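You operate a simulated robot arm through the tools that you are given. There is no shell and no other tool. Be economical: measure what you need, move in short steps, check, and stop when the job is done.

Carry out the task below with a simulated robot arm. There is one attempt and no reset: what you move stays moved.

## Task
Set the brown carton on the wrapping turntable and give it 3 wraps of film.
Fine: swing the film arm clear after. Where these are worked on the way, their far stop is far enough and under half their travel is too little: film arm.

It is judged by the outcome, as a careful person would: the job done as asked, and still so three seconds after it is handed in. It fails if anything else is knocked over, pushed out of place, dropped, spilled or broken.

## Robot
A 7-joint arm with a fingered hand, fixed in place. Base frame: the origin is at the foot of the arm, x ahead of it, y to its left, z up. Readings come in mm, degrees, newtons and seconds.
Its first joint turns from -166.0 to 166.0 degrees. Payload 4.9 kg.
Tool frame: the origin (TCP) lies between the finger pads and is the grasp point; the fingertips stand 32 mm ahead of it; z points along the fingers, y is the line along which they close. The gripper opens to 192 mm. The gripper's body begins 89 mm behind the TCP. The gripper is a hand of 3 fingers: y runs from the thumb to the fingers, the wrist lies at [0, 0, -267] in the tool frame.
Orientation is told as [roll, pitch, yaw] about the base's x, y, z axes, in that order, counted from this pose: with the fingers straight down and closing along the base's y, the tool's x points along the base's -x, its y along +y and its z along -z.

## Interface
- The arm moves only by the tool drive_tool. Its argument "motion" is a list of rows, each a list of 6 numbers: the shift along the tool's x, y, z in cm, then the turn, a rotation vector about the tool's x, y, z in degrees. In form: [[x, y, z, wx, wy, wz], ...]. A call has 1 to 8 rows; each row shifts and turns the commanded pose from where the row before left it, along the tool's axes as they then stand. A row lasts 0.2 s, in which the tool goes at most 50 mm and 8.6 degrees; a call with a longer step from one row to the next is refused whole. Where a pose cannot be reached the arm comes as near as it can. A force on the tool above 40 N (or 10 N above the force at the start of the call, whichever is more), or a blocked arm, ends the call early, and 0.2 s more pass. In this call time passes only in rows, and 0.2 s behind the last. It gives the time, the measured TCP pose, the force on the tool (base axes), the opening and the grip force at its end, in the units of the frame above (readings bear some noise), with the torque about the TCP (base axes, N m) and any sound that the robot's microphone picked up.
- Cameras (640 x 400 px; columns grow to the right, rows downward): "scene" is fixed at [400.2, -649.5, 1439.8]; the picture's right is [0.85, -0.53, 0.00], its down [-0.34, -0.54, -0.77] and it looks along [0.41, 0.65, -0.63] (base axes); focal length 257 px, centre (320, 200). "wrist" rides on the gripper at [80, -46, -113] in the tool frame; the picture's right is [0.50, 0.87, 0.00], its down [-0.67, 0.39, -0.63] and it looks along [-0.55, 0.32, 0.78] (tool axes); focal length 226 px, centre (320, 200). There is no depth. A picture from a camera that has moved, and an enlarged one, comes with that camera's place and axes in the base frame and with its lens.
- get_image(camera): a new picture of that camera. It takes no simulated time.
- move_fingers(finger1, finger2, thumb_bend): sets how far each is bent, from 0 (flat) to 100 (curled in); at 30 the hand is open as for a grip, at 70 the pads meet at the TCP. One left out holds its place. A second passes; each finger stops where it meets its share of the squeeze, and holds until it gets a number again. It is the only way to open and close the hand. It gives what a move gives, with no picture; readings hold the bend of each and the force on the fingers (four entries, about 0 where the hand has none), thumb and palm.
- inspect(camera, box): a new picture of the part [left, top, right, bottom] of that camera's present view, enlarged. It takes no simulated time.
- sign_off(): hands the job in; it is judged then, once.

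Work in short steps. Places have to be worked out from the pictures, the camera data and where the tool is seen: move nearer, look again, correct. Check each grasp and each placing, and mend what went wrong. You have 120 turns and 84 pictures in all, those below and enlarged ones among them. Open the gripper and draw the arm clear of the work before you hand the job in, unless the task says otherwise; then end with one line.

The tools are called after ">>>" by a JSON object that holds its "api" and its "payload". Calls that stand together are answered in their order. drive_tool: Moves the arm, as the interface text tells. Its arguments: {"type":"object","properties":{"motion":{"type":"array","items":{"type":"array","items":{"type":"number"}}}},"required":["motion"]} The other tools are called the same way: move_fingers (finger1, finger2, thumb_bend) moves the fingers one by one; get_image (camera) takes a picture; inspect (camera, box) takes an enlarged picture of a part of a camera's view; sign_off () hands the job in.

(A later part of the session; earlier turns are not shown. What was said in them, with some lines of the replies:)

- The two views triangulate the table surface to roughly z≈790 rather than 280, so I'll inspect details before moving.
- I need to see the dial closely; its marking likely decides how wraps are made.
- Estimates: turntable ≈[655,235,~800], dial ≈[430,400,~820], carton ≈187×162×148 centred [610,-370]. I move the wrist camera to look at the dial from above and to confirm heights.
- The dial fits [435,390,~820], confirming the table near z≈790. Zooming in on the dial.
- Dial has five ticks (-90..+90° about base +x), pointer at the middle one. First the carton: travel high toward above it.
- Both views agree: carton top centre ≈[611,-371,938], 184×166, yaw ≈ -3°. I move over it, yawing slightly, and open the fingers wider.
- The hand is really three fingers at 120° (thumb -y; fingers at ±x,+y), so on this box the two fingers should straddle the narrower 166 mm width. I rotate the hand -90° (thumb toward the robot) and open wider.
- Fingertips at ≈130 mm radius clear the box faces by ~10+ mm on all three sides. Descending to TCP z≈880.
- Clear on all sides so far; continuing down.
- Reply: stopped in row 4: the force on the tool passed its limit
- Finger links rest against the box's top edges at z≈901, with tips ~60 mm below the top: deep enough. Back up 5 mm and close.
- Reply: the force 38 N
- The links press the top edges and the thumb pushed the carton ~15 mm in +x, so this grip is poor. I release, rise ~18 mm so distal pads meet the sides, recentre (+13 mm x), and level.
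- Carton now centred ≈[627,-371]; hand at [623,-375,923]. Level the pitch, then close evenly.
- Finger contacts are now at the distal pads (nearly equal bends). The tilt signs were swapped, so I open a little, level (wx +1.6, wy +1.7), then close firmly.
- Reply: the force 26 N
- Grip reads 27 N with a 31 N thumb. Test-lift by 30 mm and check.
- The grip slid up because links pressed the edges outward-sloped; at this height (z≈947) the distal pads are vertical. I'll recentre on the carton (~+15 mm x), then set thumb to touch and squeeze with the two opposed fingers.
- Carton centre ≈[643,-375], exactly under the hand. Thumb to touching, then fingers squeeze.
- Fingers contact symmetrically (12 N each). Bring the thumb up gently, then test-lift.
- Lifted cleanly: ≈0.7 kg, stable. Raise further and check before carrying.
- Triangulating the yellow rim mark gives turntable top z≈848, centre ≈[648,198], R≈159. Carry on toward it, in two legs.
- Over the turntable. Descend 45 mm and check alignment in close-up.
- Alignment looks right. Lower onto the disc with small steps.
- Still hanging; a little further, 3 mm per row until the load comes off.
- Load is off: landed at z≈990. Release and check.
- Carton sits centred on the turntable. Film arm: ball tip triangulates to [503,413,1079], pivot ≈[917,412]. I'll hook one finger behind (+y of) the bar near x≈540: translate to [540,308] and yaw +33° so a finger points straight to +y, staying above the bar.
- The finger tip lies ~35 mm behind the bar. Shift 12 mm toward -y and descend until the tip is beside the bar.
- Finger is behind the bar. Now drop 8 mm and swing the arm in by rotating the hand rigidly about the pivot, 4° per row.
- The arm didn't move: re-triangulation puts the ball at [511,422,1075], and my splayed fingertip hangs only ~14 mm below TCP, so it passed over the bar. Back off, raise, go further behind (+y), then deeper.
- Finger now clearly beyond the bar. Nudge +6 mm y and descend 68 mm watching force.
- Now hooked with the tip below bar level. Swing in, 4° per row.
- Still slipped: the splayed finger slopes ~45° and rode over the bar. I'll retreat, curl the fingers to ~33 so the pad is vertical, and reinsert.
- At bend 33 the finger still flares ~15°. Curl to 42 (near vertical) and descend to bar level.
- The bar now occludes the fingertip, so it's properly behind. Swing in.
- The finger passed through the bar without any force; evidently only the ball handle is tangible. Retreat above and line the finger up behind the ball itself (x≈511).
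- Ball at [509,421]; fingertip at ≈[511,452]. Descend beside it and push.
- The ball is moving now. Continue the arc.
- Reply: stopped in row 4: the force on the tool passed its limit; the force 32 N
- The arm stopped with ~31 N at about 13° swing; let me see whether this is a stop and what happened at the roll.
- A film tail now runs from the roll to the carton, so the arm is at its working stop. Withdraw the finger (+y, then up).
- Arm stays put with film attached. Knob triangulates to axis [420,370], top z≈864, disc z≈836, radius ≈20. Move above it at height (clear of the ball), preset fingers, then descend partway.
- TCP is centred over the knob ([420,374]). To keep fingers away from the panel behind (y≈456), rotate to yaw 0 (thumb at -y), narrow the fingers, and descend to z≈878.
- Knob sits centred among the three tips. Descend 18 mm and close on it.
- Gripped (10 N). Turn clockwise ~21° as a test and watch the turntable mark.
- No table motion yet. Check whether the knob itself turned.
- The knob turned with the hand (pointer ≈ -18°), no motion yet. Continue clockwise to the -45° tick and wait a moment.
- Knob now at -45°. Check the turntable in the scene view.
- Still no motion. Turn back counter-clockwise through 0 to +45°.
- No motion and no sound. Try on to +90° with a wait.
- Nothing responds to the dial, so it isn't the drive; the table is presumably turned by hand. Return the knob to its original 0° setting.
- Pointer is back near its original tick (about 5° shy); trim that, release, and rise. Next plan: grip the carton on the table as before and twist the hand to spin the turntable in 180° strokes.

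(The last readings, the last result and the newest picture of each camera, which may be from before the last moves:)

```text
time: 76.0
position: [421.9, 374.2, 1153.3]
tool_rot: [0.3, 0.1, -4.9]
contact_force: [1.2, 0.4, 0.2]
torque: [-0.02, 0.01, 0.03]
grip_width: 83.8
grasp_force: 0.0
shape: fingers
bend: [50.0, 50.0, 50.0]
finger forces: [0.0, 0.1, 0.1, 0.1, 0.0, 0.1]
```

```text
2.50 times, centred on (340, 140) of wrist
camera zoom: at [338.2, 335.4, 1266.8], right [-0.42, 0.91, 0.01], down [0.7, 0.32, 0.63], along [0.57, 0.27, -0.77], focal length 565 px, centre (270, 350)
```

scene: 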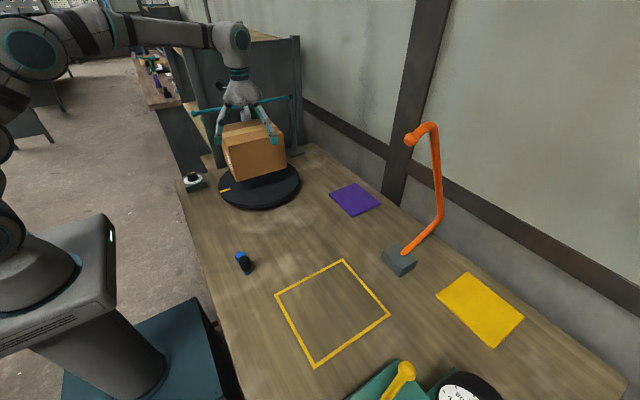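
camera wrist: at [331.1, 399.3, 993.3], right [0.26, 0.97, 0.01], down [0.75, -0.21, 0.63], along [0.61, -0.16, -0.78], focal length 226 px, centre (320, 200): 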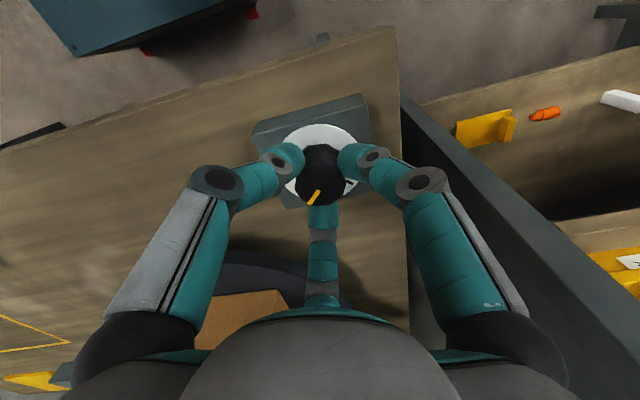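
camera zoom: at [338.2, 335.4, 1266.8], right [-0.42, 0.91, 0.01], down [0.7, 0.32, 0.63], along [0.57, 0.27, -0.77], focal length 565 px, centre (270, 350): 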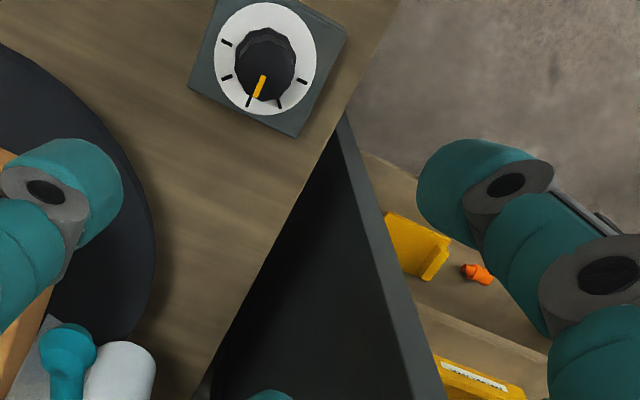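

Dial pointer is exactly back on the middle tick. Now return above the carton, yaw to -93°, fingers opened.

>>> {"api": "drive_tool", "payload": {"motion": [[-3.98, -2.62, 0, 0, 0, 0], [-3.98, -2.62, 0, 0, 0, 0], [-3.98, -2.62, 0, 0, 0, 0], [-3.98, -2.62, 0, 0, 0, 0], [-3.98, -2.62, 0, 0, 0, 0], [-3.98, -2.62, 0, 0, 0, 0]]}}

>>> {"api": "drive_tool", "payload": {"motion": [[0, 0, 0, 0, 0, 8.01], [0, 0, 0, 0, 0, 8.01], [0, 0, 0, 0, 0, 8.01], [0, 0, 0, 0, 0, 8.01], [0, 0, 0, 0, 0, 8.01], [0, 0, 0, 0, 0, 8.01], [0, 0, 0, 0, 0, 8.01], [0, 0, 0, 0, 0, 8.01]]}}

>>> {"api": "drive_tool", "payload": {"motion": [[0, 0, 0, 0, 0, 8.01], [0, 0, 0, 0, 0, 8.01], [0, 0, 0, 0, 0, 8.01]]}}

>>> {"api": "move_fingers", "payload": {"finger1": 14, "finger2": 14, "thumb_bend": 16}}

```text
time: 77.4
position: [645.7, 196.7, 1151.0]
tool_rot: [0.6, -0.1, -4.8]
contact_force: [-0.3, -0.2, 0.4]
torque: [-0.01, 0.02, 0.02]
grip_width: 83.9
grasp_force: 0.0
shape: fingers
bend: [50.0, 50.0, 50.0]
finger forces: [0.1, 0.1, 0.0, 0.0, 0.0, 0.0]
```

```text
time: 79.2
position: [644.9, 195.7, 1152.1]
tool_rot: [0.3, 0.5, -69.2]
contact_force: [-0.1, 0.3, -0.5]
torque: [-0.01, -0.01, -0.01]
grip_width: 83.8
grasp_force: 0.1
shape: fingers
bend: [50.0, 50.0, 50.0]
finger forces: [0.1, 0.0, 0.0, 0.0, 0.0, 0.0]
```

```text
time: 80.0
position: [644.7, 195.5, 1151.2]
tool_rot: [0.1, 0.5, -93.2]
contact_force: [0.3, 0.4, 0.1]
torque: [-0.01, -0.01, 0.01]
grip_width: 83.9
grasp_force: 0.1
shape: fingers
bend: [50.0, 50.0, 50.0]
finger forces: [0.1, 0.0, 0.0, 0.1, 0.1, 0.1]
```

```text
time: 81.0
position: [644.9, 194.7, 1152.4]
tool_rot: [0.0, 0.5, -93.2]
contact_force: [0.1, 0.5, 0.5]
torque: [-0.04, 0.02, -0.01]
grip_width: 205.4
grasp_force: 0.1
shape: fingers
bend: [14.0, 14.0, 16.0]
finger forces: [0.1, 0.1, 0.0, 0.0, 0.1, 0.0]
```

Descend to the placement grip height, close as before, and test-twist +25°.

>>> {"api": "drive_tool", "payload": {"motion": [[0.15, 0.15, 4.5, 0, 0, 0], [0, 0, 4.5, 0, 0, 0], [0, 0, 4.5, 0, 0, 0], [0, 0, 2.6, 0, 0, 0]]}}

>>> {"api": "move_fingers", "payload": {"finger1": 50, "finger2": 50, "thumb_bend": 28}}

>>> {"api": "drive_tool", "payload": {"motion": [[0, 0, 0, 0, 0, -3], [0, 0, 0, 0, 0, -6], [0, 0, 0, 0, 0, -8], [0, 0, 0, 0, 0, -8]]}}

>>> {"api": "inspect", "payload": {"camera": "scene", "box": [170, 60, 320, 220]}}

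```text
time: 82.0
position: [647.8, 199.2, 991.4]
tool_rot: [0.0, 0.6, -93.0]
contact_force: [0.0, 0.8, 0.3]
torque: [0.0, 0.04, 0.01]
grip_width: 205.7
grasp_force: 0.1
shape: fingers
bend: [14.0, 14.0, 16.0]
finger forces: [0.1, 0.0, 0.0, 0.0, 0.0, 0.1]
```

```text
time: 83.0
position: [647.7, 198.7, 993.5]
tool_rot: [0.1, 0.5, -93.0]
contact_force: [7.1, -0.8, 4.0]
torque: [-0.09, -0.22, -0.02]
grip_width: 169.6
grasp_force: 10.7
shape: fingers
bend: [30.0, 26.0, 28.0]
finger forces: [10.6, 10.5, 0.1, 0.1, 0.4, 0.0]
```

```text
time: 84.0
position: [647.7, 197.8, 992.2]
tool_rot: [0.3, 0.5, -67.9]
contact_force: [6.7, 3.1, 12.3]
torque: [0.29, -0.59, -0.03]
grip_width: 170.0
grasp_force: 10.5
shape: fingers
bend: [30.0, 25.0, 28.0]
finger forces: [9.9, 10.2, 0.1, 0.1, 0.2, 0.0]
```

```text
2.50 times, centred on (245, 140) of scene
camera zoom: at [400.2, -649.5, 1439.8], right [0.85, -0.53, 0.0], down [-0.34, -0.54, -0.77], along [0.41, 0.65, -0.63], focal length 643 px, centre (508, 350)
```

zoom: 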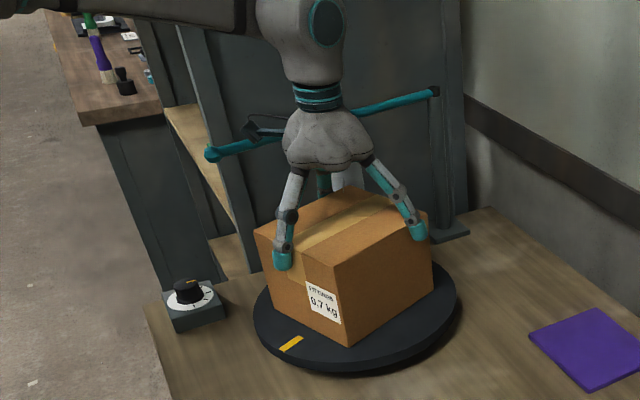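

The table turns with the carton. Continue this stroke to +180° total.

>>> {"api": "drive_tool", "payload": {"motion": [[0, 0, 0, 0, 0, -8], [0, 0, 0, 0, 0, -8.5], [0, 0, 0, 0, 0, -8.5], [0, 0, 0, 0, 0, -8.5], [0, 0, 0, 0, 0, -8.5], [0, 0, 0, 0, 0, -8.5], [0, 0, 0, 0, 0, -8.5], [0, 0, 0, 0, 0, -8.5]]}}

>>> {"api": "drive_tool", "payload": {"motion": [[0, 0, 0, 0, 0, -8.5], [0, 0, 0, 0, 0, -8.5], [0, 0, 0, 0, 0, -8.5], [0, 0, 0, 0, 0, -8.5], [0, 0, 0, 0, 0, -8.5], [0, 0, 0, 0, 0, -8.5], [0, 0, 0, 0, 0, -8.5], [0, 0, 0, 0, 0, -8.5]]}}

>>> {"api": "drive_tool", "payload": {"motion": [[0, 0, 0, 0, 0, -8], [0, 0, 0, 0, 0, -8], [0, 0, 0, 0, 0, -3.5]]}}

>>> {"api": "inspect", "payload": {"camera": "scene", "box": [170, 60, 320, 220]}}

```text
time: 85.8
position: [646.7, 198.9, 991.2]
tool_rot: [0.6, -0.1, -0.4]
contact_force: [7.9, 0.9, 12.7]
torque: [0.48, 0.45, -0.04]
grip_width: 166.5
grasp_force: 11.9
shape: fingers
bend: [31.0, 24.0, 27.0]
finger forces: [8.8, 13.0, 0.1, 0.1, 1.8, 0.0]
```

```text
time: 87.6
position: [647.2, 198.7, 992.1]
tool_rot: [0.0, -0.5, 67.6]
contact_force: [8.9, 3.0, 12.2]
torque: [-0.31, 1.01, -0.09]
grip_width: 166.3
grasp_force: 13.4
shape: fingers
bend: [31.0, 25.0, 26.0]
finger forces: [10.8, 12.1, 0.0, 0.1, 4.1, 0.0]
```

```text
time: 88.4
position: [646.5, 197.8, 991.7]
tool_rot: [-0.1, -0.7, 87.1]
contact_force: [6.9, 6.1, 11.8]
torque: [-0.66, 0.88, -0.04]
grip_width: 166.6
grasp_force: 14.0
shape: fingers
bend: [31.0, 25.0, 26.0]
finger forces: [10.8, 12.3, 0.0, 0.0, 4.2, 0.1]
```

```text
2.50 times, centred on (245, 140) of scene
camera zoom: at [400.2, -649.5, 1439.8], right [0.85, -0.53, 0.0], down [-0.34, -0.54, -0.77], along [0.41, 0.65, -0.63], focal length 643 px, centre (508, 350)
```

zoom: 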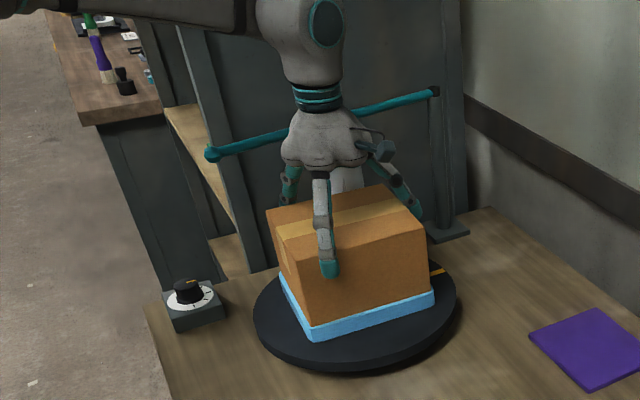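

Works well: film band appears and the mark is at 180°. Back stroke: release, rise, rotate hand back 180°, descend, regrip.

>>> {"api": "move_fingers", "payload": {"finger1": 14, "finger2": 14, "thumb_bend": 14}}

>>> {"api": "drive_tool", "payload": {"motion": [[0, 0, -4, 0, 0, 0], [0, 0, -4, 0, 0, 0], [0, 0, 0, 0, 0, 8.5], [0, 0, 0, 0, 0, 8.5], [0, 0, 0, 0, 0, 8.5], [0, 0, 0, 0, 0, 8.5], [0, 0, 0, 0, 0, 8.5], [0, 0, 0, 0, 0, 8.5]]}}

>>> {"api": "drive_tool", "payload": {"motion": [[0, 0, 0, 0, 0, 8.5], [0, 0, 0, 0, 0, 8.5], [0, 0, 0, 0, 0, 8.5], [0, 0, 0, 0, 0, 8.5], [0, 0, 0, 0, 0, 8.5], [0, 0, 0, 0, 0, 8.5], [0, 0, 0, 0, 0, 8.5], [0, 0, 0, 0, 0, 8.5]]}}

>>> {"api": "drive_tool", "payload": {"motion": [[0, 0, 0, 0, 0, 8.5], [0, 0, 0, 0, 0, 8.5], [0, 0, 0, 0, 0, 8.5], [0, 0, 0, 0, 0, 8.5], [0, 0, 0, 0, 0, 8.5], [0, 0, 0, 0, 0, 8.5], [0, 0, 0, 0, 0, 8.5]]}}

>>> {"api": "inspect", "payload": {"camera": "scene", "box": [170, 60, 320, 220]}}

```text
time: 89.4
position: [646.8, 197.1, 990.0]
tool_rot: [0.0, -0.6, 86.9]
contact_force: [0.6, -0.1, 1.4]
torque: [-0.02, -0.05, 0.0]
grip_width: 207.8
grasp_force: 0.0
shape: fingers
bend: [14.0, 14.0, 14.0]
finger forces: [0.0, 0.0, 0.1, 0.1, 0.1, 0.0]
```

```text
time: 91.2
position: [646.2, 197.1, 1070.1]
tool_rot: [0.4, -0.3, 35.7]
contact_force: [0.5, 0.6, 0.4]
torque: [-0.02, 0.02, 0.03]
grip_width: 207.9
grasp_force: 0.0
shape: fingers
bend: [14.0, 14.0, 14.0]
finger forces: [0.0, 0.0, 0.1, 0.0, 0.0, 0.0]
```

```text
time: 93.0
position: [647.4, 197.1, 1069.4]
tool_rot: [0.6, 0.2, -32.2]
contact_force: [0.7, -0.3, -0.6]
torque: [0.01, 0.02, -0.02]
grip_width: 208.0
grasp_force: 0.2
shape: fingers
bend: [14.0, 14.0, 14.0]
finger forces: [0.1, 0.1, 0.0, 0.1, 0.0, 0.0]
```

```text
time: 94.6
position: [647.1, 198.0, 1071.1]
tool_rot: [0.0, 0.5, -91.7]
contact_force: [0.4, -0.4, 0.3]
torque: [0.01, 0.03, 0.01]
grip_width: 207.8
grasp_force: 0.0
shape: fingers
bend: [14.0, 14.0, 14.0]
finger forces: [0.0, 0.0, 0.0, 0.1, 0.1, 0.1]
```

```text
2.50 times, centred on (245, 140) of scene
camera zoom: at [400.2, -649.5, 1439.8], right [0.85, -0.53, 0.0], down [-0.34, -0.54, -0.77], along [0.41, 0.65, -0.63], focal length 643 px, centre (508, 350)
```

zoom: 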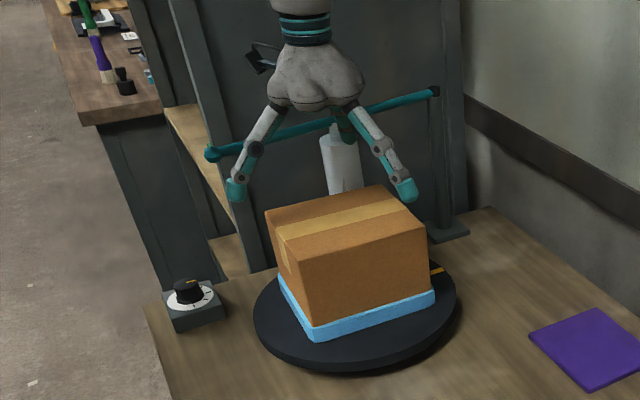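

Carton stayed put. Forward stroke 2.

>>> {"api": "drive_tool", "payload": {"motion": [[0, 0, 4, 0, 0, 0.6], [0, 0, 4, 0, 0, 0.6]]}}

>>> {"api": "move_fingers", "payload": {"finger1": 50, "finger2": 50, "thumb_bend": 28}}

>>> {"api": "drive_tool", "payload": {"motion": [[0, 0, 0, 0, 0, -4], [0, 0, 0, 0, 0, -8], [0, 0, 0, 0, 0, -8.5], [0, 0, 0, 0, 0, -8.5], [0, 0, 0, 0, 0, -8.5], [0, 0, 0, 0, 0, -8.5], [0, 0, 0, 0, 0, -8.5], [0, 0, 0, 0, 0, -8.5]]}}

>>> {"api": "drive_tool", "payload": {"motion": [[0, 0, 0, 0, 0, -8.5], [0, 0, 0, 0, 0, -8.5], [0, 0, 0, 0, 0, -8.5], [0, 0, 0, 0, 0, -8.5], [0, 0, 0, 0, 0, -8.5], [0, 0, 0, 0, 0, -8.5], [0, 0, 0, 0, 0, -8.5], [0, 0, 0, 0, 0, -8.5]]}}

>>> {"api": "drive_tool", "payload": {"motion": [[0, 0, 0, 0, 0, -8.5], [0, 0, 0, 0, 0, -8.5], [0, 0, 0, 0, 0, -8.5], [0, 0, 0, 0, 0, -8.5], [0, 0, 0, 0, 0, -8.5], [0, 0, 0, 0, 0, -6]]}}

```text
time: 95.2
position: [646.8, 198.8, 992.3]
tool_rot: [0.1, 0.7, -92.8]
contact_force: [0.3, 0.6, 1.0]
torque: [-0.01, 0.03, 0.0]
grip_width: 207.9
grasp_force: 0.2
shape: fingers
bend: [14.0, 14.0, 14.0]
finger forces: [0.0, 0.0, 0.1, 0.0, 0.1, 0.0]
```

```text
time: 96.2
position: [647.7, 198.6, 992.8]
tool_rot: [0.1, 0.6, -92.8]
contact_force: [6.7, -0.7, 6.5]
torque: [0.05, -0.4, 0.02]
grip_width: 179.3
grasp_force: 10.4
shape: fingers
bend: [23.0, 31.0, 28.0]
finger forces: [9.7, 11.2, 0.1, 0.1, 0.0, 0.0]
```

```text
time: 98.0
position: [647.7, 198.6, 990.8]
tool_rot: [0.4, 0.2, -29.6]
contact_force: [7.5, -0.3, 10.8]
torque: [0.68, -0.03, -0.07]
grip_width: 176.6
grasp_force: 10.5
shape: fingers
bend: [24.0, 30.0, 28.0]
finger forces: [7.6, 13.9, 0.0, 0.0, 0.0, 0.1]
```

```text
time: 99.8
position: [647.2, 197.8, 991.5]
tool_rot: [0.3, -0.4, 38.4]
contact_force: [6.2, 1.6, 8.9]
torque: [0.04, 0.65, -0.06]
grip_width: 173.3
grasp_force: 10.9
shape: fingers
bend: [26.0, 30.0, 28.0]
finger forces: [8.1, 13.5, 0.0, 0.0, 0.0, 0.0]
```

```text
time: 101.2
position: [646.3, 198.0, 990.2]
tool_rot: [0.0, -0.6, 87.0]
contact_force: [8.3, 3.5, 9.7]
torque: [-0.31, 0.5, -0.06]
grip_width: 173.1
grasp_force: 12.4
shape: fingers
bend: [26.0, 31.0, 28.0]
finger forces: [9.6, 13.2, 0.0, 0.0, 1.1, 0.0]
```

Stroke 2 done smoothly. Back stroke, then check.

>>> {"api": "move_fingers", "payload": {"finger1": 14, "finger2": 14, "thumb_bend": 14}}

>>> {"api": "drive_tool", "payload": {"motion": [[0, 0, -4, 0, 0, 0], [0, 0, -4, 0, 0, 0], [0, 0, 0, 0, 0, 8.6], [0, 0, 0, 0, 0, 8.6], [0, 0, 0, 0, 0, 8.6], [0, 0, 0, 0, 0, 8.6], [0, 0, 0, 0, 0, 8.6], [0, 0, 0, 0, 0, 8.6]]}}

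>>> {"api": "drive_tool", "payload": {"motion": [[0, 0, 0, 0, 0, 8.6], [0, 0, 0, 0, 0, 8.6], [0, 0, 0, 0, 0, 8.6], [0, 0, 0, 0, 0, 8.6], [0, 0, 0, 0, 0, 8.6], [0, 0, 0, 0, 0, 8.6], [0, 0, 0, 0, 0, 8.6], [0, 0, 0, 0, 0, 8.6]]}}

>>> {"api": "drive_tool", "payload": {"motion": [[0, 0, 0, 0, 0, 8.6], [0, 0, 0, 0, 0, 8.6], [0, 0, 0, 0, 0, 8.6], [0, 0, 0, 0, 0, 8.6], [0, 0, 0, 0, 0, 8.6], [0, 0, 0, 0, 0, 8.6], [0, 0, 0, 0, 0, 8.0]]}}

>>> {"api": "inspect", "payload": {"camera": "scene", "box": [170, 60, 320, 220]}}

```text
time: 102.2
position: [647.4, 198.2, 991.8]
tool_rot: [0.0, -0.4, 86.8]
contact_force: [0.0, 0.2, 0.6]
torque: [-0.01, 0.0, 0.0]
grip_width: 207.8
grasp_force: 0.2
shape: fingers
bend: [14.0, 14.0, 14.0]
finger forces: [0.0, 0.1, 0.1, 0.1, 0.0, 0.0]
```

```text
time: 104.0
position: [646.6, 197.3, 1071.2]
tool_rot: [0.5, -0.3, 35.0]
contact_force: [-0.1, 0.6, -0.6]
torque: [-0.03, -0.01, 0.0]
grip_width: 207.7
grasp_force: 0.0
shape: fingers
bend: [14.0, 14.0, 14.0]
finger forces: [0.0, 0.0, 0.0, 0.1, 0.0, 0.0]
```

```text
time: 105.8
position: [647.0, 198.2, 1070.3]
tool_rot: [0.4, 0.2, -33.8]
contact_force: [0.4, 0.0, -1.5]
torque: [-0.01, 0.01, 0.01]
grip_width: 208.0
grasp_force: 0.0
shape: fingers
bend: [14.0, 14.0, 14.0]
finger forces: [0.0, 0.0, 0.0, 0.0, 0.1, 0.1]
```

```text
time: 107.4
position: [646.7, 198.1, 1071.3]
tool_rot: [-0.1, 0.5, -93.4]
contact_force: [-0.5, 0.1, -0.4]
torque: [0.01, 0.0, -0.02]
grip_width: 207.8
grasp_force: 0.0
shape: fingers
bend: [14.0, 14.0, 14.0]
finger forces: [0.1, 0.0, 0.0, 0.0, 0.0, 0.1]
```

```text
2.50 times, centred on (245, 140) of scene
camera zoom: at [400.2, -649.5, 1439.8], right [0.85, -0.53, 0.0], down [-0.34, -0.54, -0.77], along [0.41, 0.65, -0.63], focal length 643 px, centre (508, 350)
```

zoom: 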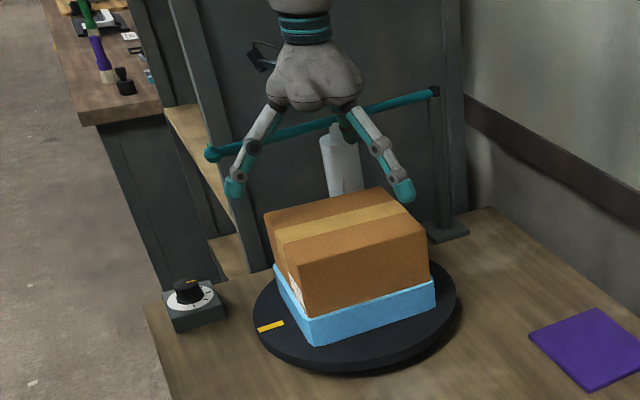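

Mark is back at start: exactly 1 turn. Strokes 3 and return in one go.

>>> {"api": "drive_tool", "payload": {"motion": [[0, 0, 4, 0, 0, 0], [0, 0, 4, 0, 0, 0]]}}

>>> {"api": "move_fingers", "payload": {"finger1": 50, "finger2": 50, "thumb_bend": 28}}

>>> {"api": "drive_tool", "payload": {"motion": [[0, 0, 0, 0, 0, -4], [0, 0, 0, 0, 0, -8], [0, 0, 0, 0, 0, -8.5], [0, 0, 0, 0, 0, -8.5], [0, 0, 0, 0, 0, -8.5], [0, 0, 0, 0, 0, -8.5], [0, 0, 0, 0, 0, -8.5], [0, 0, 0, 0, 0, -8.5]]}}

>>> {"api": "drive_tool", "payload": {"motion": [[0, 0, 0, 0, 0, -8.5], [0, 0, 0, 0, 0, -8.5], [0, 0, 0, 0, 0, -8.5], [0, 0, 0, 0, 0, -8.5], [0, 0, 0, 0, 0, -8.5], [0, 0, 0, 0, 0, -8.5], [0, 0, 0, 0, 0, -8.5], [0, 0, 0, 0, 0, -8.5]]}}

>>> {"api": "drive_tool", "payload": {"motion": [[0, 0, 0, 0, 0, -8.5], [0, 0, 0, 0, 0, -8.5], [0, 0, 0, 0, 0, -8.5], [0, 0, 0, 0, 0, -8.5], [0, 0, 0, 0, 0, -8.5], [0, 0, 0, 0, 0, -6.5]]}}

>>> {"api": "move_fingers", "payload": {"finger1": 14, "finger2": 14, "thumb_bend": 14}}

>>> {"api": "drive_tool", "payload": {"motion": [[0, 0, -4, 0, 0, 0], [0, 0, -4, 0, 0, 0], [0, 0, 0, 0, 0, 8.6], [0, 0, 0, 0, 0, 8.6], [0, 0, 0, 0, 0, 8.6], [0, 0, 0, 0, 0, 8.6], [0, 0, 0, 0, 0, 8.6], [0, 0, 0, 0, 0, 8.6]]}}

>>> {"api": "drive_tool", "payload": {"motion": [[0, 0, 0, 0, 0, 8.6], [0, 0, 0, 0, 0, 8.6], [0, 0, 0, 0, 0, 8.6], [0, 0, 0, 0, 0, 8.6], [0, 0, 0, 0, 0, 8.6], [0, 0, 0, 0, 0, 8.6], [0, 0, 0, 0, 0, 8.6], [0, 0, 0, 0, 0, 8.6]]}}

>>> {"api": "drive_tool", "payload": {"motion": [[0, 0, 0, 0, 0, 8.6], [0, 0, 0, 0, 0, 8.6], [0, 0, 0, 0, 0, 8.6], [0, 0, 0, 0, 0, 8.6], [0, 0, 0, 0, 0, 8.6], [0, 0, 0, 0, 0, 8.6], [0, 0, 0, 0, 0, 8.0]]}}

>>> {"api": "inspect", "payload": {"camera": "scene", "box": [170, 60, 320, 220]}}

```text
time: 108.0
position: [646.8, 198.8, 991.4]
tool_rot: [0.1, 0.6, -93.3]
contact_force: [-0.2, -0.5, 1.0]
torque: [-0.04, 0.02, -0.03]
grip_width: 207.9
grasp_force: 0.1
shape: fingers
bend: [14.0, 14.0, 14.0]
finger forces: [0.0, 0.0, 0.0, 0.0, 0.0, 0.1]
```

```text
time: 109.0
position: [646.2, 197.8, 990.4]
tool_rot: [0.1, 0.6, -93.3]
contact_force: [8.7, -1.4, 4.3]
torque: [0.02, -0.25, -0.02]
grip_width: 172.5
grasp_force: 11.3
shape: fingers
bend: [28.0, 26.0, 28.0]
finger forces: [10.6, 11.5, 0.0, 0.1, 0.0, 0.0]
```

```text
time: 110.8
position: [646.1, 198.4, 989.8]
tool_rot: [0.5, 0.2, -30.1]
contact_force: [6.0, -1.4, 5.8]
torque: [0.39, 0.15, -0.04]
grip_width: 168.7
grasp_force: 11.1
shape: fingers
bend: [29.0, 26.0, 28.0]
finger forces: [8.7, 13.7, 0.0, 0.0, 0.6, 0.0]
```

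```text
time: 112.6
position: [647.1, 197.6, 992.2]
tool_rot: [0.3, -0.4, 38.0]
contact_force: [7.9, -0.1, 9.5]
torque: [0.03, 0.72, -0.07]
grip_width: 167.6
grasp_force: 12.3
shape: fingers
bend: [30.0, 26.0, 27.0]
finger forces: [9.4, 12.4, 0.0, 0.1, 2.2, 0.1]
```

```text
time: 114.0
position: [646.1, 197.7, 990.3]
tool_rot: [-0.1, -0.6, 86.9]
contact_force: [8.8, 7.3, 13.9]
torque: [-0.65, 0.73, -0.06]
grip_width: 167.6
grasp_force: 13.3
shape: fingers
bend: [30.0, 26.0, 27.0]
finger forces: [10.8, 13.0, 0.0, 0.0, 2.8, 0.0]
```

```text
time: 115.0
position: [646.8, 198.0, 990.2]
tool_rot: [0.0, -0.6, 86.8]
contact_force: [0.0, 0.6, 0.2]
torque: [0.0, -0.02, -0.01]
grip_width: 207.9
grasp_force: 0.1
shape: fingers
bend: [14.0, 14.0, 14.0]
finger forces: [0.0, 0.0, 0.0, 0.0, 0.1, 0.1]
```

```text
time: 116.8
position: [646.1, 196.7, 1070.9]
tool_rot: [0.4, -0.2, 35.0]
contact_force: [0.5, 0.9, 0.3]
torque: [-0.01, -0.02, 0.01]
grip_width: 207.9
grasp_force: 0.1
shape: fingers
bend: [14.0, 14.0, 14.0]
finger forces: [0.0, 0.1, 0.0, 0.1, 0.0, 0.0]
```

```text
time: 118.6
position: [647.7, 197.5, 1070.5]
tool_rot: [0.6, 0.3, -33.7]
contact_force: [0.8, 0.1, 0.5]
torque: [0.0, -0.02, -0.02]
grip_width: 208.1
grasp_force: 0.0
shape: fingers
bend: [14.0, 14.0, 14.0]
finger forces: [0.2, 0.0, 0.1, 0.0, 0.0, 0.0]
```

```text
time: 120.2
position: [646.6, 197.9, 1071.1]
tool_rot: [0.1, 0.5, -93.4]
contact_force: [0.3, -1.3, 0.0]
torque: [0.03, -0.01, 0.01]
grip_width: 207.9
grasp_force: 0.0
shape: fingers
bend: [14.0, 14.0, 14.0]
finger forces: [0.0, 0.1, 0.0, 0.1, 0.0, 0.0]
```

```text
2.50 times, centred on (245, 140) of scene
camera zoom: at [400.2, -649.5, 1439.8], right [0.85, -0.53, 0.0], down [-0.34, -0.54, -0.77], along [0.41, 0.65, -0.63], focal length 643 px, centre (508, 350)
```

zoom: 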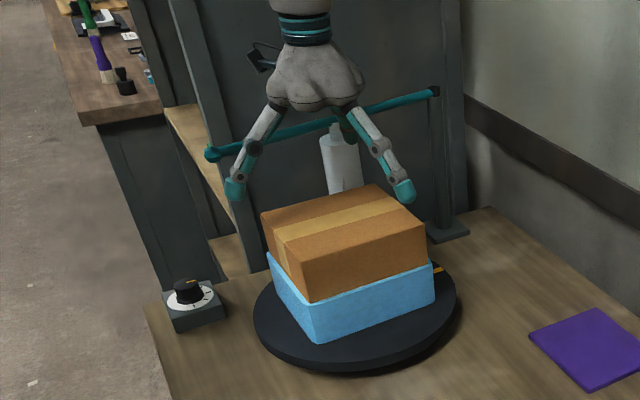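

1.5 turns. Stroke 4 and return.

>>> {"api": "drive_tool", "payload": {"motion": [[0, 0, 4, 0, 0, 0], [0, 0, 4, 0, 0, 0]]}}

>>> {"api": "move_fingers", "payload": {"finger1": 50, "finger2": 50, "thumb_bend": 28}}

>>> {"api": "drive_tool", "payload": {"motion": [[0, 0, 0, 0, 0, -4], [0, 0, 0, 0, 0, -8], [0, 0, 0, 0, 0, -8.5], [0, 0, 0, 0, 0, -8.5], [0, 0, 0, 0, 0, -8.5], [0, 0, 0, 0, 0, -8.5], [0, 0, 0, 0, 0, -8.5], [0, 0, 0, 0, 0, -8.5]]}}

>>> {"api": "drive_tool", "payload": {"motion": [[0, 0, 0, 0, 0, -8.5], [0, 0, 0, 0, 0, -8.5], [0, 0, 0, 0, 0, -8.5], [0, 0, 0, 0, 0, -8.5], [0, 0, 0, 0, 0, -8.5], [0, 0, 0, 0, 0, -8.5], [0, 0, 0, 0, 0, -8.5], [0, 0, 0, 0, 0, -8.5]]}}

>>> {"api": "drive_tool", "payload": {"motion": [[0, 0, 0, 0, 0, -8.5], [0, 0, 0, 0, 0, -8.5], [0, 0, 0, 0, 0, -8.5], [0, 0, 0, 0, 0, -8.5], [0, 0, 0, 0, 0, -8.5], [0, 0, 0, 0, 0, -6.5]]}}

>>> {"api": "move_fingers", "payload": {"finger1": 14, "finger2": 14, "thumb_bend": 14}}

>>> {"api": "drive_tool", "payload": {"motion": [[0, 0, -4, 0, 0, 0], [0, 0, -4, 0, 0, 0], [0, 0, 0, 0, 0, 8.6], [0, 0, 0, 0, 0, 8.6], [0, 0, 0, 0, 0, 8.6], [0, 0, 0, 0, 0, 8.6], [0, 0, 0, 0, 0, 8.6], [0, 0, 0, 0, 0, 8.6]]}}

>>> {"api": "drive_tool", "payload": {"motion": [[0, 0, 0, 0, 0, 8.6], [0, 0, 0, 0, 0, 8.6], [0, 0, 0, 0, 0, 8.6], [0, 0, 0, 0, 0, 8.6], [0, 0, 0, 0, 0, 8.6], [0, 0, 0, 0, 0, 8.6], [0, 0, 0, 0, 0, 8.6], [0, 0, 0, 0, 0, 8.6]]}}

>>> {"api": "drive_tool", "payload": {"motion": [[0, 0, 0, 0, 0, 8.6], [0, 0, 0, 0, 0, 8.6], [0, 0, 0, 0, 0, 8.6], [0, 0, 0, 0, 0, 8.6], [0, 0, 0, 0, 0, 8.6], [0, 0, 0, 0, 0, 8.6], [0, 0, 0, 0, 0, 8.0]]}}

>>> {"api": "inspect", "payload": {"camera": "scene", "box": [170, 60, 320, 220]}}

```text
time: 120.8
position: [648.5, 196.5, 991.8]
tool_rot: [0.1, 0.5, -93.3]
contact_force: [-0.7, 0.0, 0.8]
torque: [-0.03, 0.03, 0.02]
grip_width: 208.5
grasp_force: 0.3
shape: fingers
bend: [14.0, 14.0, 14.0]
finger forces: [0.0, 0.0, 0.0, 0.1, 0.0, 0.0]
```

```text
time: 121.8
position: [649.5, 196.3, 991.1]
tool_rot: [0.2, 0.6, -93.2]
contact_force: [9.5, -0.1, 10.0]
torque: [-0.2, -0.57, 0.0]
grip_width: 188.0
grasp_force: 10.4
shape: fingers
bend: [17.0, 34.0, 28.0]
finger forces: [9.6, 10.5, 0.1, 0.0, 0.1, 0.0]
```

```text
time: 123.6
position: [647.0, 197.6, 991.8]
tool_rot: [0.5, 0.2, -30.1]
contact_force: [10.0, 2.0, 8.7]
torque: [0.54, -0.04, -0.03]
grip_width: 184.1
grasp_force: 10.5
shape: fingers
bend: [19.0, 32.0, 28.0]
finger forces: [6.6, 14.1, 0.0, 0.0, 0.0, 0.0]
```

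```text
time: 125.4
position: [646.4, 198.2, 989.7]
tool_rot: [0.4, -0.4, 38.0]
contact_force: [9.8, -0.7, 9.3]
torque: [0.17, 0.7, -0.04]
grip_width: 183.1
grasp_force: 12.1
shape: fingers
bend: [20.0, 33.0, 27.0]
finger forces: [7.4, 13.3, 0.1, 0.0, 3.2, 0.0]
```

```text
time: 126.8
position: [646.3, 197.8, 990.5]
tool_rot: [0.0, -0.4, 87.0]
contact_force: [5.6, 5.8, 7.7]
torque: [-0.33, 0.59, 0.0]
grip_width: 183.1
grasp_force: 11.7
shape: fingers
bend: [20.0, 33.0, 27.0]
finger forces: [8.3, 13.0, 0.1, 0.1, 3.3, 0.0]
```

```text
time: 127.8
position: [646.2, 198.5, 990.2]
tool_rot: [-0.1, -0.5, 86.7]
contact_force: [-0.1, 0.0, -0.8]
torque: [0.0, -0.01, 0.02]
grip_width: 208.0
grasp_force: 0.0
shape: fingers
bend: [14.0, 14.0, 14.0]
finger forces: [0.0, 0.0, 0.0, 0.0, 0.0, 0.0]
```

```text
time: 129.6
position: [647.2, 196.7, 1069.4]
tool_rot: [0.4, -0.3, 35.0]
contact_force: [0.8, -0.2, -0.7]
torque: [0.0, 0.0, 0.0]
grip_width: 207.8
grasp_force: 0.0
shape: fingers
bend: [14.0, 14.0, 14.0]
finger forces: [0.0, 0.1, 0.1, 0.1, 0.0, 0.0]
```

```text
time: 131.4
position: [647.5, 197.1, 1070.6]
tool_rot: [0.5, 0.3, -33.8]
contact_force: [-0.4, -0.2, 0.8]
torque: [0.0, -0.02, 0.0]
grip_width: 208.2
grasp_force: 0.0
shape: fingers
bend: [14.0, 14.0, 14.0]
finger forces: [0.0, 0.0, 0.0, 0.0, 0.1, 0.1]
```

```text
time: 133.0
position: [645.9, 197.1, 1070.5]
tool_rot: [0.1, 0.5, -93.4]
contact_force: [0.1, 0.6, -0.2]
torque: [0.01, -0.03, -0.01]
grip_width: 207.8
grasp_force: 0.1
shape: fingers
bend: [14.0, 14.0, 14.0]
finger forces: [0.0, 0.0, 0.0, 0.1, 0.0, 0.0]
```

```text
2.50 times, centred on (245, 140) of scene
camera zoom: at [400.2, -649.5, 1439.8], right [0.85, -0.53, 0.0], down [-0.34, -0.54, -0.77], along [0.41, 0.65, -0.63], focal length 643 px, centre (508, 350)
```

zoom: 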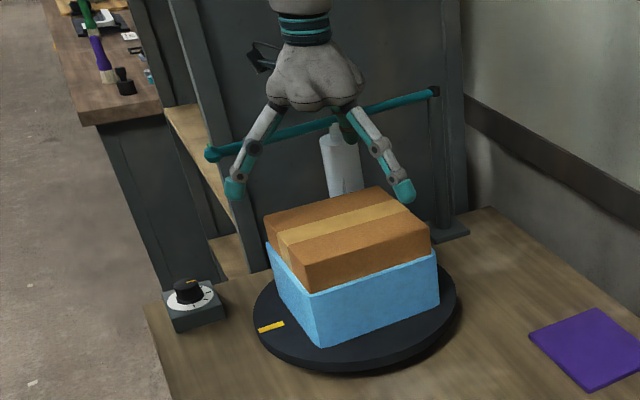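

Exactly 2 turns. Stroke 5 and return.

>>> {"api": "drive_tool", "payload": {"motion": [[0, 0, 4, 0, 0, 0], [0, 0, 4, 0, 0, 0]]}}

>>> {"api": "move_fingers", "payload": {"finger1": 50, "finger2": 50, "thumb_bend": 28}}

>>> {"api": "drive_tool", "payload": {"motion": [[0, 0, 0, 0, 0, -4], [0, 0, 0, 0, 0, -8], [0, 0, 0, 0, 0, -8.5], [0, 0, 0, 0, 0, -8.5], [0, 0, 0, 0, 0, -8.5], [0, 0, 0, 0, 0, -8.5], [0, 0, 0, 0, 0, -8.5], [0, 0, 0, 0, 0, -8.5]]}}

>>> {"api": "drive_tool", "payload": {"motion": [[0, 0, 0, 0, 0, -8.5], [0, 0, 0, 0, 0, -8.5], [0, 0, 0, 0, 0, -8.5], [0, 0, 0, 0, 0, -8.5], [0, 0, 0, 0, 0, -8.5], [0, 0, 0, 0, 0, -8.5], [0, 0, 0, 0, 0, -8.5], [0, 0, 0, 0, 0, -8.5]]}}

>>> {"api": "drive_tool", "payload": {"motion": [[0, 0, 0, 0, 0, -8.5], [0, 0, 0, 0, 0, -8.5], [0, 0, 0, 0, 0, -8.5], [0, 0, 0, 0, 0, -8.5], [0, 0, 0, 0, 0, -8.5], [0, 0, 0, 0, 0, -6.5]]}}

>>> {"api": "move_fingers", "payload": {"finger1": 14, "finger2": 14, "thumb_bend": 14}}

>>> {"api": "drive_tool", "payload": {"motion": [[0, 0, -4, 0, 0, 0], [0, 0, -4, 0, 0, 0], [0, 0, 0, 0, 0, 8.6], [0, 0, 0, 0, 0, 8.6], [0, 0, 0, 0, 0, 8.6], [0, 0, 0, 0, 0, 8.6], [0, 0, 0, 0, 0, 8.6], [0, 0, 0, 0, 0, 8.6]]}}

>>> {"api": "drive_tool", "payload": {"motion": [[0, 0, 0, 0, 0, 8.6], [0, 0, 0, 0, 0, 8.6], [0, 0, 0, 0, 0, 8.6], [0, 0, 0, 0, 0, 8.6], [0, 0, 0, 0, 0, 8.6], [0, 0, 0, 0, 0, 8.6], [0, 0, 0, 0, 0, 8.6], [0, 0, 0, 0, 0, 8.6]]}}

>>> {"api": "drive_tool", "payload": {"motion": [[0, 0, 0, 0, 0, 8.6], [0, 0, 0, 0, 0, 8.6], [0, 0, 0, 0, 0, 8.6], [0, 0, 0, 0, 0, 8.6], [0, 0, 0, 0, 0, 8.6], [0, 0, 0, 0, 0, 8.6], [0, 0, 0, 0, 0, 8.0]]}}

```text
time: 133.6
position: [646.8, 198.3, 989.5]
tool_rot: [0.1, 0.6, -93.2]
contact_force: [0.1, -0.2, -0.1]
torque: [-0.01, 0.01, 0.03]
grip_width: 208.0
grasp_force: 0.0
shape: fingers
bend: [14.0, 14.0, 14.0]
finger forces: [0.0, 0.0, 0.1, 0.0, 0.1, 0.1]
```

```text
time: 134.6
position: [647.2, 198.7, 989.2]
tool_rot: [0.1, 0.6, -93.3]
contact_force: [7.7, -1.0, 4.4]
torque: [0.1, -0.24, 0.0]
grip_width: 173.4
grasp_force: 11.1
shape: fingers
bend: [27.0, 26.0, 28.0]
finger forces: [11.1, 12.1, 0.1, 0.0, 0.0, 0.0]
```

```text
time: 136.4
position: [646.6, 197.2, 990.8]
tool_rot: [0.5, 0.1, -30.1]
contact_force: [3.6, 0.8, 0.8]
torque: [0.09, 0.1, -0.09]
grip_width: 170.5
grasp_force: 11.0
shape: fingers
bend: [28.0, 26.0, 28.0]
finger forces: [9.9, 12.4, 0.1, 0.0, 0.0, 0.0]
```

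```text
time: 138.2
position: [646.6, 197.4, 991.4]
tool_rot: [0.3, -0.3, 37.9]
contact_force: [6.2, -0.5, 4.1]
torque: [-0.02, 0.36, -0.01]
grip_width: 168.8
grasp_force: 11.5
shape: fingers
bend: [28.0, 26.0, 28.0]
finger forces: [9.7, 12.6, 0.0, 0.0, 1.2, 0.1]
```

```text
time: 139.6
position: [647.0, 199.6, 991.3]
tool_rot: [0.0, -0.6, 86.9]
contact_force: [6.5, 4.7, 10.4]
torque: [-0.67, 0.56, -0.04]
grip_width: 168.1
grasp_force: 12.8
shape: fingers
bend: [28.0, 26.0, 28.0]
finger forces: [11.1, 12.8, 0.0, 0.0, 1.4, 0.1]
```

```text
time: 140.6
position: [646.6, 196.8, 989.7]
tool_rot: [-0.1, -0.5, 86.7]
contact_force: [-0.4, -0.1, -0.5]
torque: [0.03, 0.0, 0.02]
grip_width: 207.6
grasp_force: 0.1
shape: fingers
bend: [14.0, 14.0, 14.0]
finger forces: [0.0, 0.1, 0.1, 0.0, 0.1, 0.1]
```

```text
time: 142.4
position: [646.2, 197.7, 1071.2]
tool_rot: [0.4, -0.5, 35.0]
contact_force: [-0.5, -0.3, 0.5]
torque: [-0.03, -0.01, 0.01]
grip_width: 207.7
grasp_force: 0.1
shape: fingers
bend: [14.0, 14.0, 14.0]
finger forces: [0.1, 0.0, 0.0, 0.1, 0.0, 0.0]
```

```text
time: 144.2
position: [647.0, 195.9, 1070.5]
tool_rot: [0.5, 0.3, -33.8]
contact_force: [0.1, 0.9, 0.5]
torque: [0.01, 0.01, 0.0]
grip_width: 207.9
grasp_force: 0.1
shape: fingers
bend: [14.0, 14.0, 14.0]
finger forces: [0.0, 0.1, 0.0, 0.0, 0.1, 0.0]
```

```text
time: 145.8
position: [647.5, 197.3, 1070.8]
tool_rot: [0.0, 0.4, -93.4]
contact_force: [-0.1, 0.0, -0.3]
torque: [0.0, -0.09, -0.02]
grip_width: 207.8
grasp_force: 0.1
shape: fingers
bend: [14.0, 14.0, 14.0]
finger forces: [0.0, 0.0, 0.0, 0.0, 0.1, 0.0]
```

Final stroke 6, with ~8° extra so the third wrap is surely complete; then release, rise and look.

>>> {"api": "drive_tool", "payload": {"motion": [[0, 0, 4, 0, 0, 0], [0, 0, 4, 0, 0, 0]]}}

>>> {"api": "move_fingers", "payload": {"finger1": 50, "finger2": 50, "thumb_bend": 28}}

>>> {"api": "drive_tool", "payload": {"motion": [[0, 0, 0, 0, 0, -4], [0, 0, 0, 0, 0, -8], [0, 0, 0, 0, 0, -8.5], [0, 0, 0, 0, 0, -8.5], [0, 0, 0, 0, 0, -8.5], [0, 0, 0, 0, 0, -8.5], [0, 0, 0, 0, 0, -8.5], [0, 0, 0, 0, 0, -8.5]]}}

>>> {"api": "drive_tool", "payload": {"motion": [[0, 0, 0, 0, 0, -8.5], [0, 0, 0, 0, 0, -8.5], [0, 0, 0, 0, 0, -8.5], [0, 0, 0, 0, 0, -8.5], [0, 0, 0, 0, 0, -8.5], [0, 0, 0, 0, 0, -8.5], [0, 0, 0, 0, 0, -8.5], [0, 0, 0, 0, 0, -8.5]]}}

>>> {"api": "drive_tool", "payload": {"motion": [[0, 0, 0, 0, 0, -8.5], [0, 0, 0, 0, 0, -8.5], [0, 0, 0, 0, 0, -8.5], [0, 0, 0, 0, 0, -8.5], [0, 0, 0, 0, 0, -8.5], [0, 0, 0, 0, 0, -8], [0, 0, 0, 0, 0, -6.5]]}}

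>>> {"api": "move_fingers", "payload": {"finger1": 14, "finger2": 14, "thumb_bend": 14}}

>>> {"api": "drive_tool", "payload": {"motion": [[0, 0, -4, 0, 0, 0], [0, 0, -4, 0, 0, 0], [0, 0, -4, 0, 0, 0], [0, 0, -4, 0, 0, 0]]}}

>>> {"api": "inspect", "payload": {"camera": "scene", "box": [170, 60, 320, 220]}}

```text
time: 146.4
position: [646.5, 199.3, 993.7]
tool_rot: [0.1, 0.6, -93.4]
contact_force: [-0.4, 0.1, 0.3]
torque: [0.0, -0.01, 0.03]
grip_width: 208.7
grasp_force: 0.2
shape: fingers
bend: [14.0, 14.0, 14.0]
finger forces: [0.1, 0.0, 0.0, 0.1, 0.1, 0.0]
```

```text
time: 147.4
position: [647.7, 199.5, 993.6]
tool_rot: [0.1, 0.7, -93.3]
contact_force: [9.5, 0.0, 9.4]
torque: [-0.17, -0.6, 0.02]
grip_width: 188.2
grasp_force: 10.2
shape: fingers
bend: [17.0, 34.0, 28.0]
finger forces: [8.9, 10.5, 0.1, 0.1, 0.0, 0.1]
```

```text
time: 149.2
position: [648.2, 200.0, 991.4]
tool_rot: [0.6, 0.3, -30.2]
contact_force: [6.1, 0.1, 17.8]
torque: [0.62, -0.67, -0.01]
grip_width: 185.3
grasp_force: 10.3
shape: fingers
bend: [18.0, 33.0, 28.0]
finger forces: [7.0, 13.5, 0.0, 0.0, 0.7, 0.0]
```

```text
time: 151.0
position: [646.5, 196.7, 991.4]
tool_rot: [0.4, -0.5, 37.8]
contact_force: [10.1, 1.1, 14.1]
torque: [0.65, 0.45, -0.05]
grip_width: 183.9
grasp_force: 12.2
shape: fingers
bend: [20.0, 33.0, 27.0]
finger forces: [6.7, 14.3, 0.0, 0.0, 3.3, 0.0]
```

```text
time: 152.6
position: [648.1, 197.2, 990.5]
tool_rot: [-0.1, -0.6, 94.8]
contact_force: [9.4, -1.3, 16.4]
torque: [0.12, 0.91, -0.08]
grip_width: 185.0
grasp_force: 13.5
shape: fingers
bend: [19.0, 34.0, 26.0]
finger forces: [10.8, 11.7, 0.0, 0.0, 4.6, 0.0]
```

```text
time: 153.6
position: [647.2, 198.5, 989.5]
tool_rot: [-0.1, -0.4, 94.6]
contact_force: [-0.1, 1.5, 0.7]
torque: [-0.04, 0.0, 0.01]
grip_width: 208.6
grasp_force: 0.1
shape: fingers
bend: [14.0, 14.0, 14.0]
finger forces: [0.0, 0.0, 0.0, 0.0, 0.0, 0.0]
```

```text
time: 154.6
position: [648.7, 196.6, 1150.0]
tool_rot: [0.1, -0.5, 94.7]
contact_force: [0.5, 0.1, 0.0]
torque: [0.0, 0.03, 0.02]
grip_width: 208.4
grasp_force: 0.0
shape: fingers
bend: [14.0, 14.0, 14.0]
finger forces: [0.0, 0.0, 0.0, 0.0, 0.0, 0.1]
```

```text
2.50 times, centred on (245, 140) of scene
camera zoom: at [400.2, -649.5, 1439.8], right [0.85, -0.53, 0.0], down [-0.34, -0.54, -0.77], along [0.41, 0.65, -0.63], focal length 643 px, centre (508, 350)
```

zoom: 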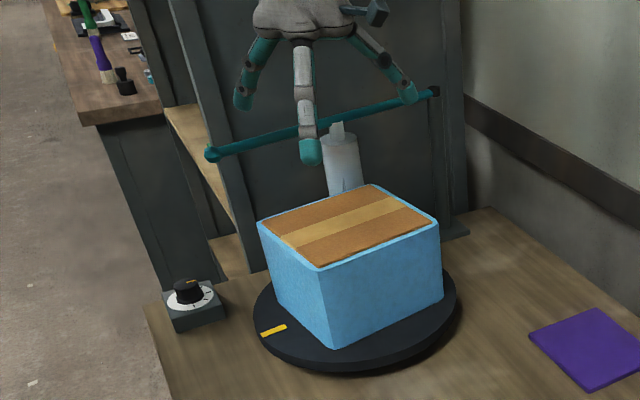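

Mark shows 3 full turns and film covers the carton. Now push the film arm back: go beside the ball on its -y side, one finger pointing to +y (yaw 60).

>>> {"api": "drive_tool", "payload": {"motion": [[-0.46, 4.41, 0, 0, 0, 0], [-0.46, 4.41, 0, 0, 0, 0], [-0.46, 4.41, 0, 0, 0, 0], [0, 0, 0, 0, 0, 6.94], [0, 0, 0, 0, 0, 6.94], [0, 0, 0, 0, 0, 6.94], [0, 0, 0, 0, 0, 6.94], [0, 0, 0, 0, 0, 6.94]]}}

>>> {"api": "move_fingers", "payload": {"finger1": 42, "finger2": 42}}

>>> {"api": "get_image", "payload": {"camera": "wrist"}}

```text
time: 156.4
position: [513.1, 198.6, 1151.1]
tool_rot: [0.2, -0.5, 59.9]
contact_force: [-0.3, -0.3, 0.2]
torque: [-0.07, 0.0, -0.02]
grip_width: 208.6
grasp_force: 0.0
shape: fingers
bend: [14.0, 14.0, 14.0]
finger forces: [0.1, 0.0, 0.0, 0.1, 0.1, 0.0]
```

```text
time: 157.4
position: [513.5, 197.5, 1150.2]
tool_rot: [0.2, -0.5, 60.0]
contact_force: [-0.3, -0.4, 0.5]
torque: [-0.02, 0.0, -0.02]
grip_width: 166.8
grasp_force: 0.2
shape: fingers
bend: [42.0, 42.0, 14.0]
finger forces: [0.1, 0.0, 0.0, 0.0, 0.0, 0.0]
```

```text
3 pictures are left
camera wrist: at [513.0, 106.7, 1263.8], right [-1.0, 0.0, 0.0], down [0.0, 0.77, 0.64], along [0.0, 0.64, -0.77], focal length 226 px, centre (320, 200)
```

wrist: 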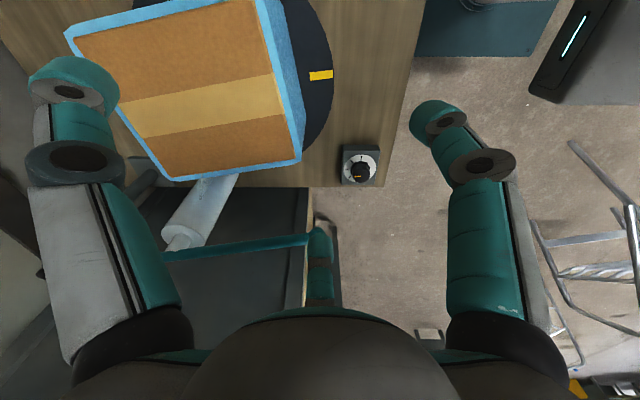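

The fingertip is lined up in front of the ball. Descend 86 mm and push +y about 100 mm, slowly.

>>> {"api": "drive_tool", "payload": {"motion": [[0, 0, 3, 0, 0, 0], [0, 0, 3, 0, 0, 0], [0, 0, 2.6, 0, 0, 0]]}}

>>> {"api": "drive_tool", "payload": {"motion": [[-1.73, 1.0, 0, 0, 0, 0], [-1.73, 1.0, 0, 0, 0, 0], [-1.73, 1.0, 0, 0, 0, 0], [-1.73, 1.0, 0, 0, 0, 0], [-1.73, 1.0, 0, 0, 0, 0]]}}

```text
time: 158.2
position: [514.3, 200.1, 1064.0]
tool_rot: [0.1, -0.4, 60.1]
contact_force: [0.5, 0.1, 0.6]
torque: [0.03, -0.04, 0.0]
grip_width: 166.8
grasp_force: 0.0
shape: fingers
bend: [42.0, 42.0, 14.0]
finger forces: [0.1, 0.1, 0.0, 0.0, 0.0, 0.0]
```

```text
time: 159.4
position: [513.9, 299.8, 1066.3]
tool_rot: [0.2, -0.5, 59.9]
contact_force: [0.0, -0.3, 0.2]
torque: [-0.03, 0.0, 0.0]
grip_width: 166.6
grasp_force: 0.1
shape: fingers
bend: [42.0, 42.0, 14.0]
finger forces: [0.0, 0.5, 0.0, 0.1, 0.0, 0.0]
```

Finger 2 reads 0.5 N – the ball is being carried. Push the remaining ~25 mm in small steps until the stop.

>>> {"api": "drive_tool", "payload": {"motion": [[-0.69, 0.4, 0, 0, 0, 0], [-0.69, 0.4, 0, 0, 0, 0], [-0.52, 0.3, 0, 0, 0, 0]]}}

>>> {"api": "inspect", "payload": {"camera": "scene", "box": [170, 60, 320, 220]}}

```text
time: 160.2
position: [513.3, 320.4, 1064.4]
tool_rot: [0.2, -0.4, 60.0]
contact_force: [1.0, -6.2, 1.1]
torque: [0.16, 0.03, -0.07]
grip_width: 166.9
grasp_force: 2.7
shape: fingers
bend: [42.0, 44.0, 14.0]
finger forces: [0.1, 5.5, 0.0, 0.0, 0.0, 0.0]
```

```text
2.50 times, centred on (245, 140) of scene
camera zoom: at [400.2, -649.5, 1439.8], right [0.85, -0.53, 0.0], down [-0.34, -0.54, -0.77], along [0.41, 0.65, -0.63], focal length 643 px, centre (508, 350)
```

zoom: 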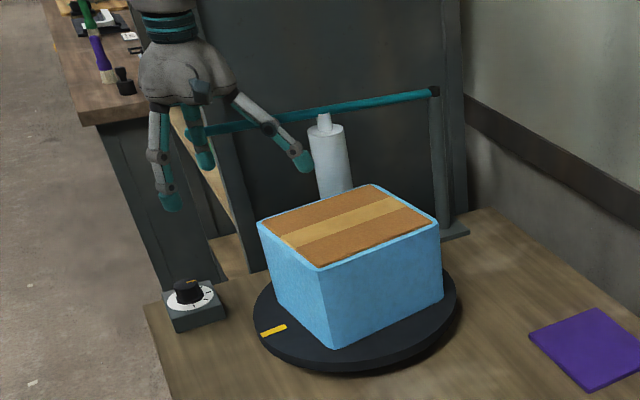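

The arm is at its clear stop and the film tail is gone. Back off, rise, and withdraw toward the robot with the hand open.

>>> {"api": "drive_tool", "payload": {"motion": [[1.73, -1.0, 0, 0, 0, 0], [1.73, -1.0, 0, 0, 0, 0], [0, 0, -4, 0, 0, 0], [0, 0, -4, 0, 0, 0], [0, 0, -4, 0, 0, 0], [3.5, 2.5, 0, 0, 0, 0], [3.5, 2.5, 0, 0, 0, 0], [3.5, 2.5, 0, 0, 0, 0]]}}

>>> {"api": "move_fingers", "payload": {"finger1": 30, "finger2": 30, "thumb_bend": 30}}

>>> {"api": "get_image", "payload": {"camera": "scene"}}

```text
time: 162.0
position: [396.9, 230.6, 1183.5]
tool_rot: [0.3, -0.5, 60.1]
contact_force: [0.4, -0.9, -0.4]
torque: [0.0, 0.05, 0.02]
grip_width: 166.3
grasp_force: 0.0
shape: fingers
bend: [42.0, 42.0, 14.0]
finger forces: [0.0, 0.1, 0.1, 0.1, 0.0, 0.0]
```

```text
time: 163.0
position: [397.4, 228.7, 1184.0]
tool_rot: [0.2, -0.5, 60.0]
contact_force: [1.3, -0.2, 0.9]
torque: [-0.01, 0.02, -0.02]
grip_width: 168.1
grasp_force: 0.0
shape: fingers
bend: [30.0, 30.0, 30.0]
finger forces: [0.0, 0.1, 0.0, 0.1, 0.1, 0.1]
```

```text
1 pictures are left
```

scene: 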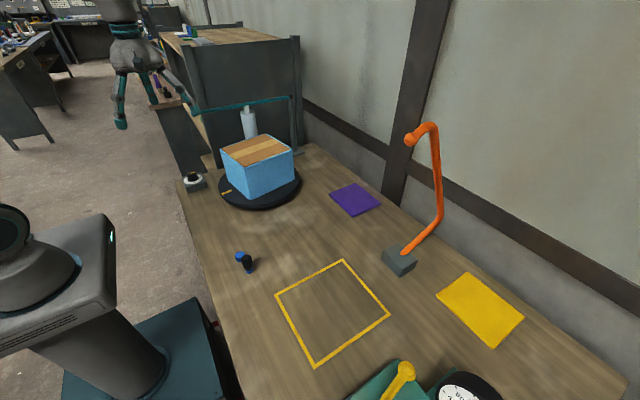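

The carton is wrapped and sitting on the turntable. The film arm is back at its clear stop, nothing else on the bench has moved, and the hand is open and clear.

>>> {"api": "sign_off", "payload": {}}

```text
The job is handed in.
```

The carton is on the turntable with 3 full wraps of film, plus about 8° extra turned to be sure the third closed. The film arm is swung back to its clear stop. I turned the dial beside the table while looking for a drive; it did nothing, so I set it back to its middle tick and spun the table by hand.
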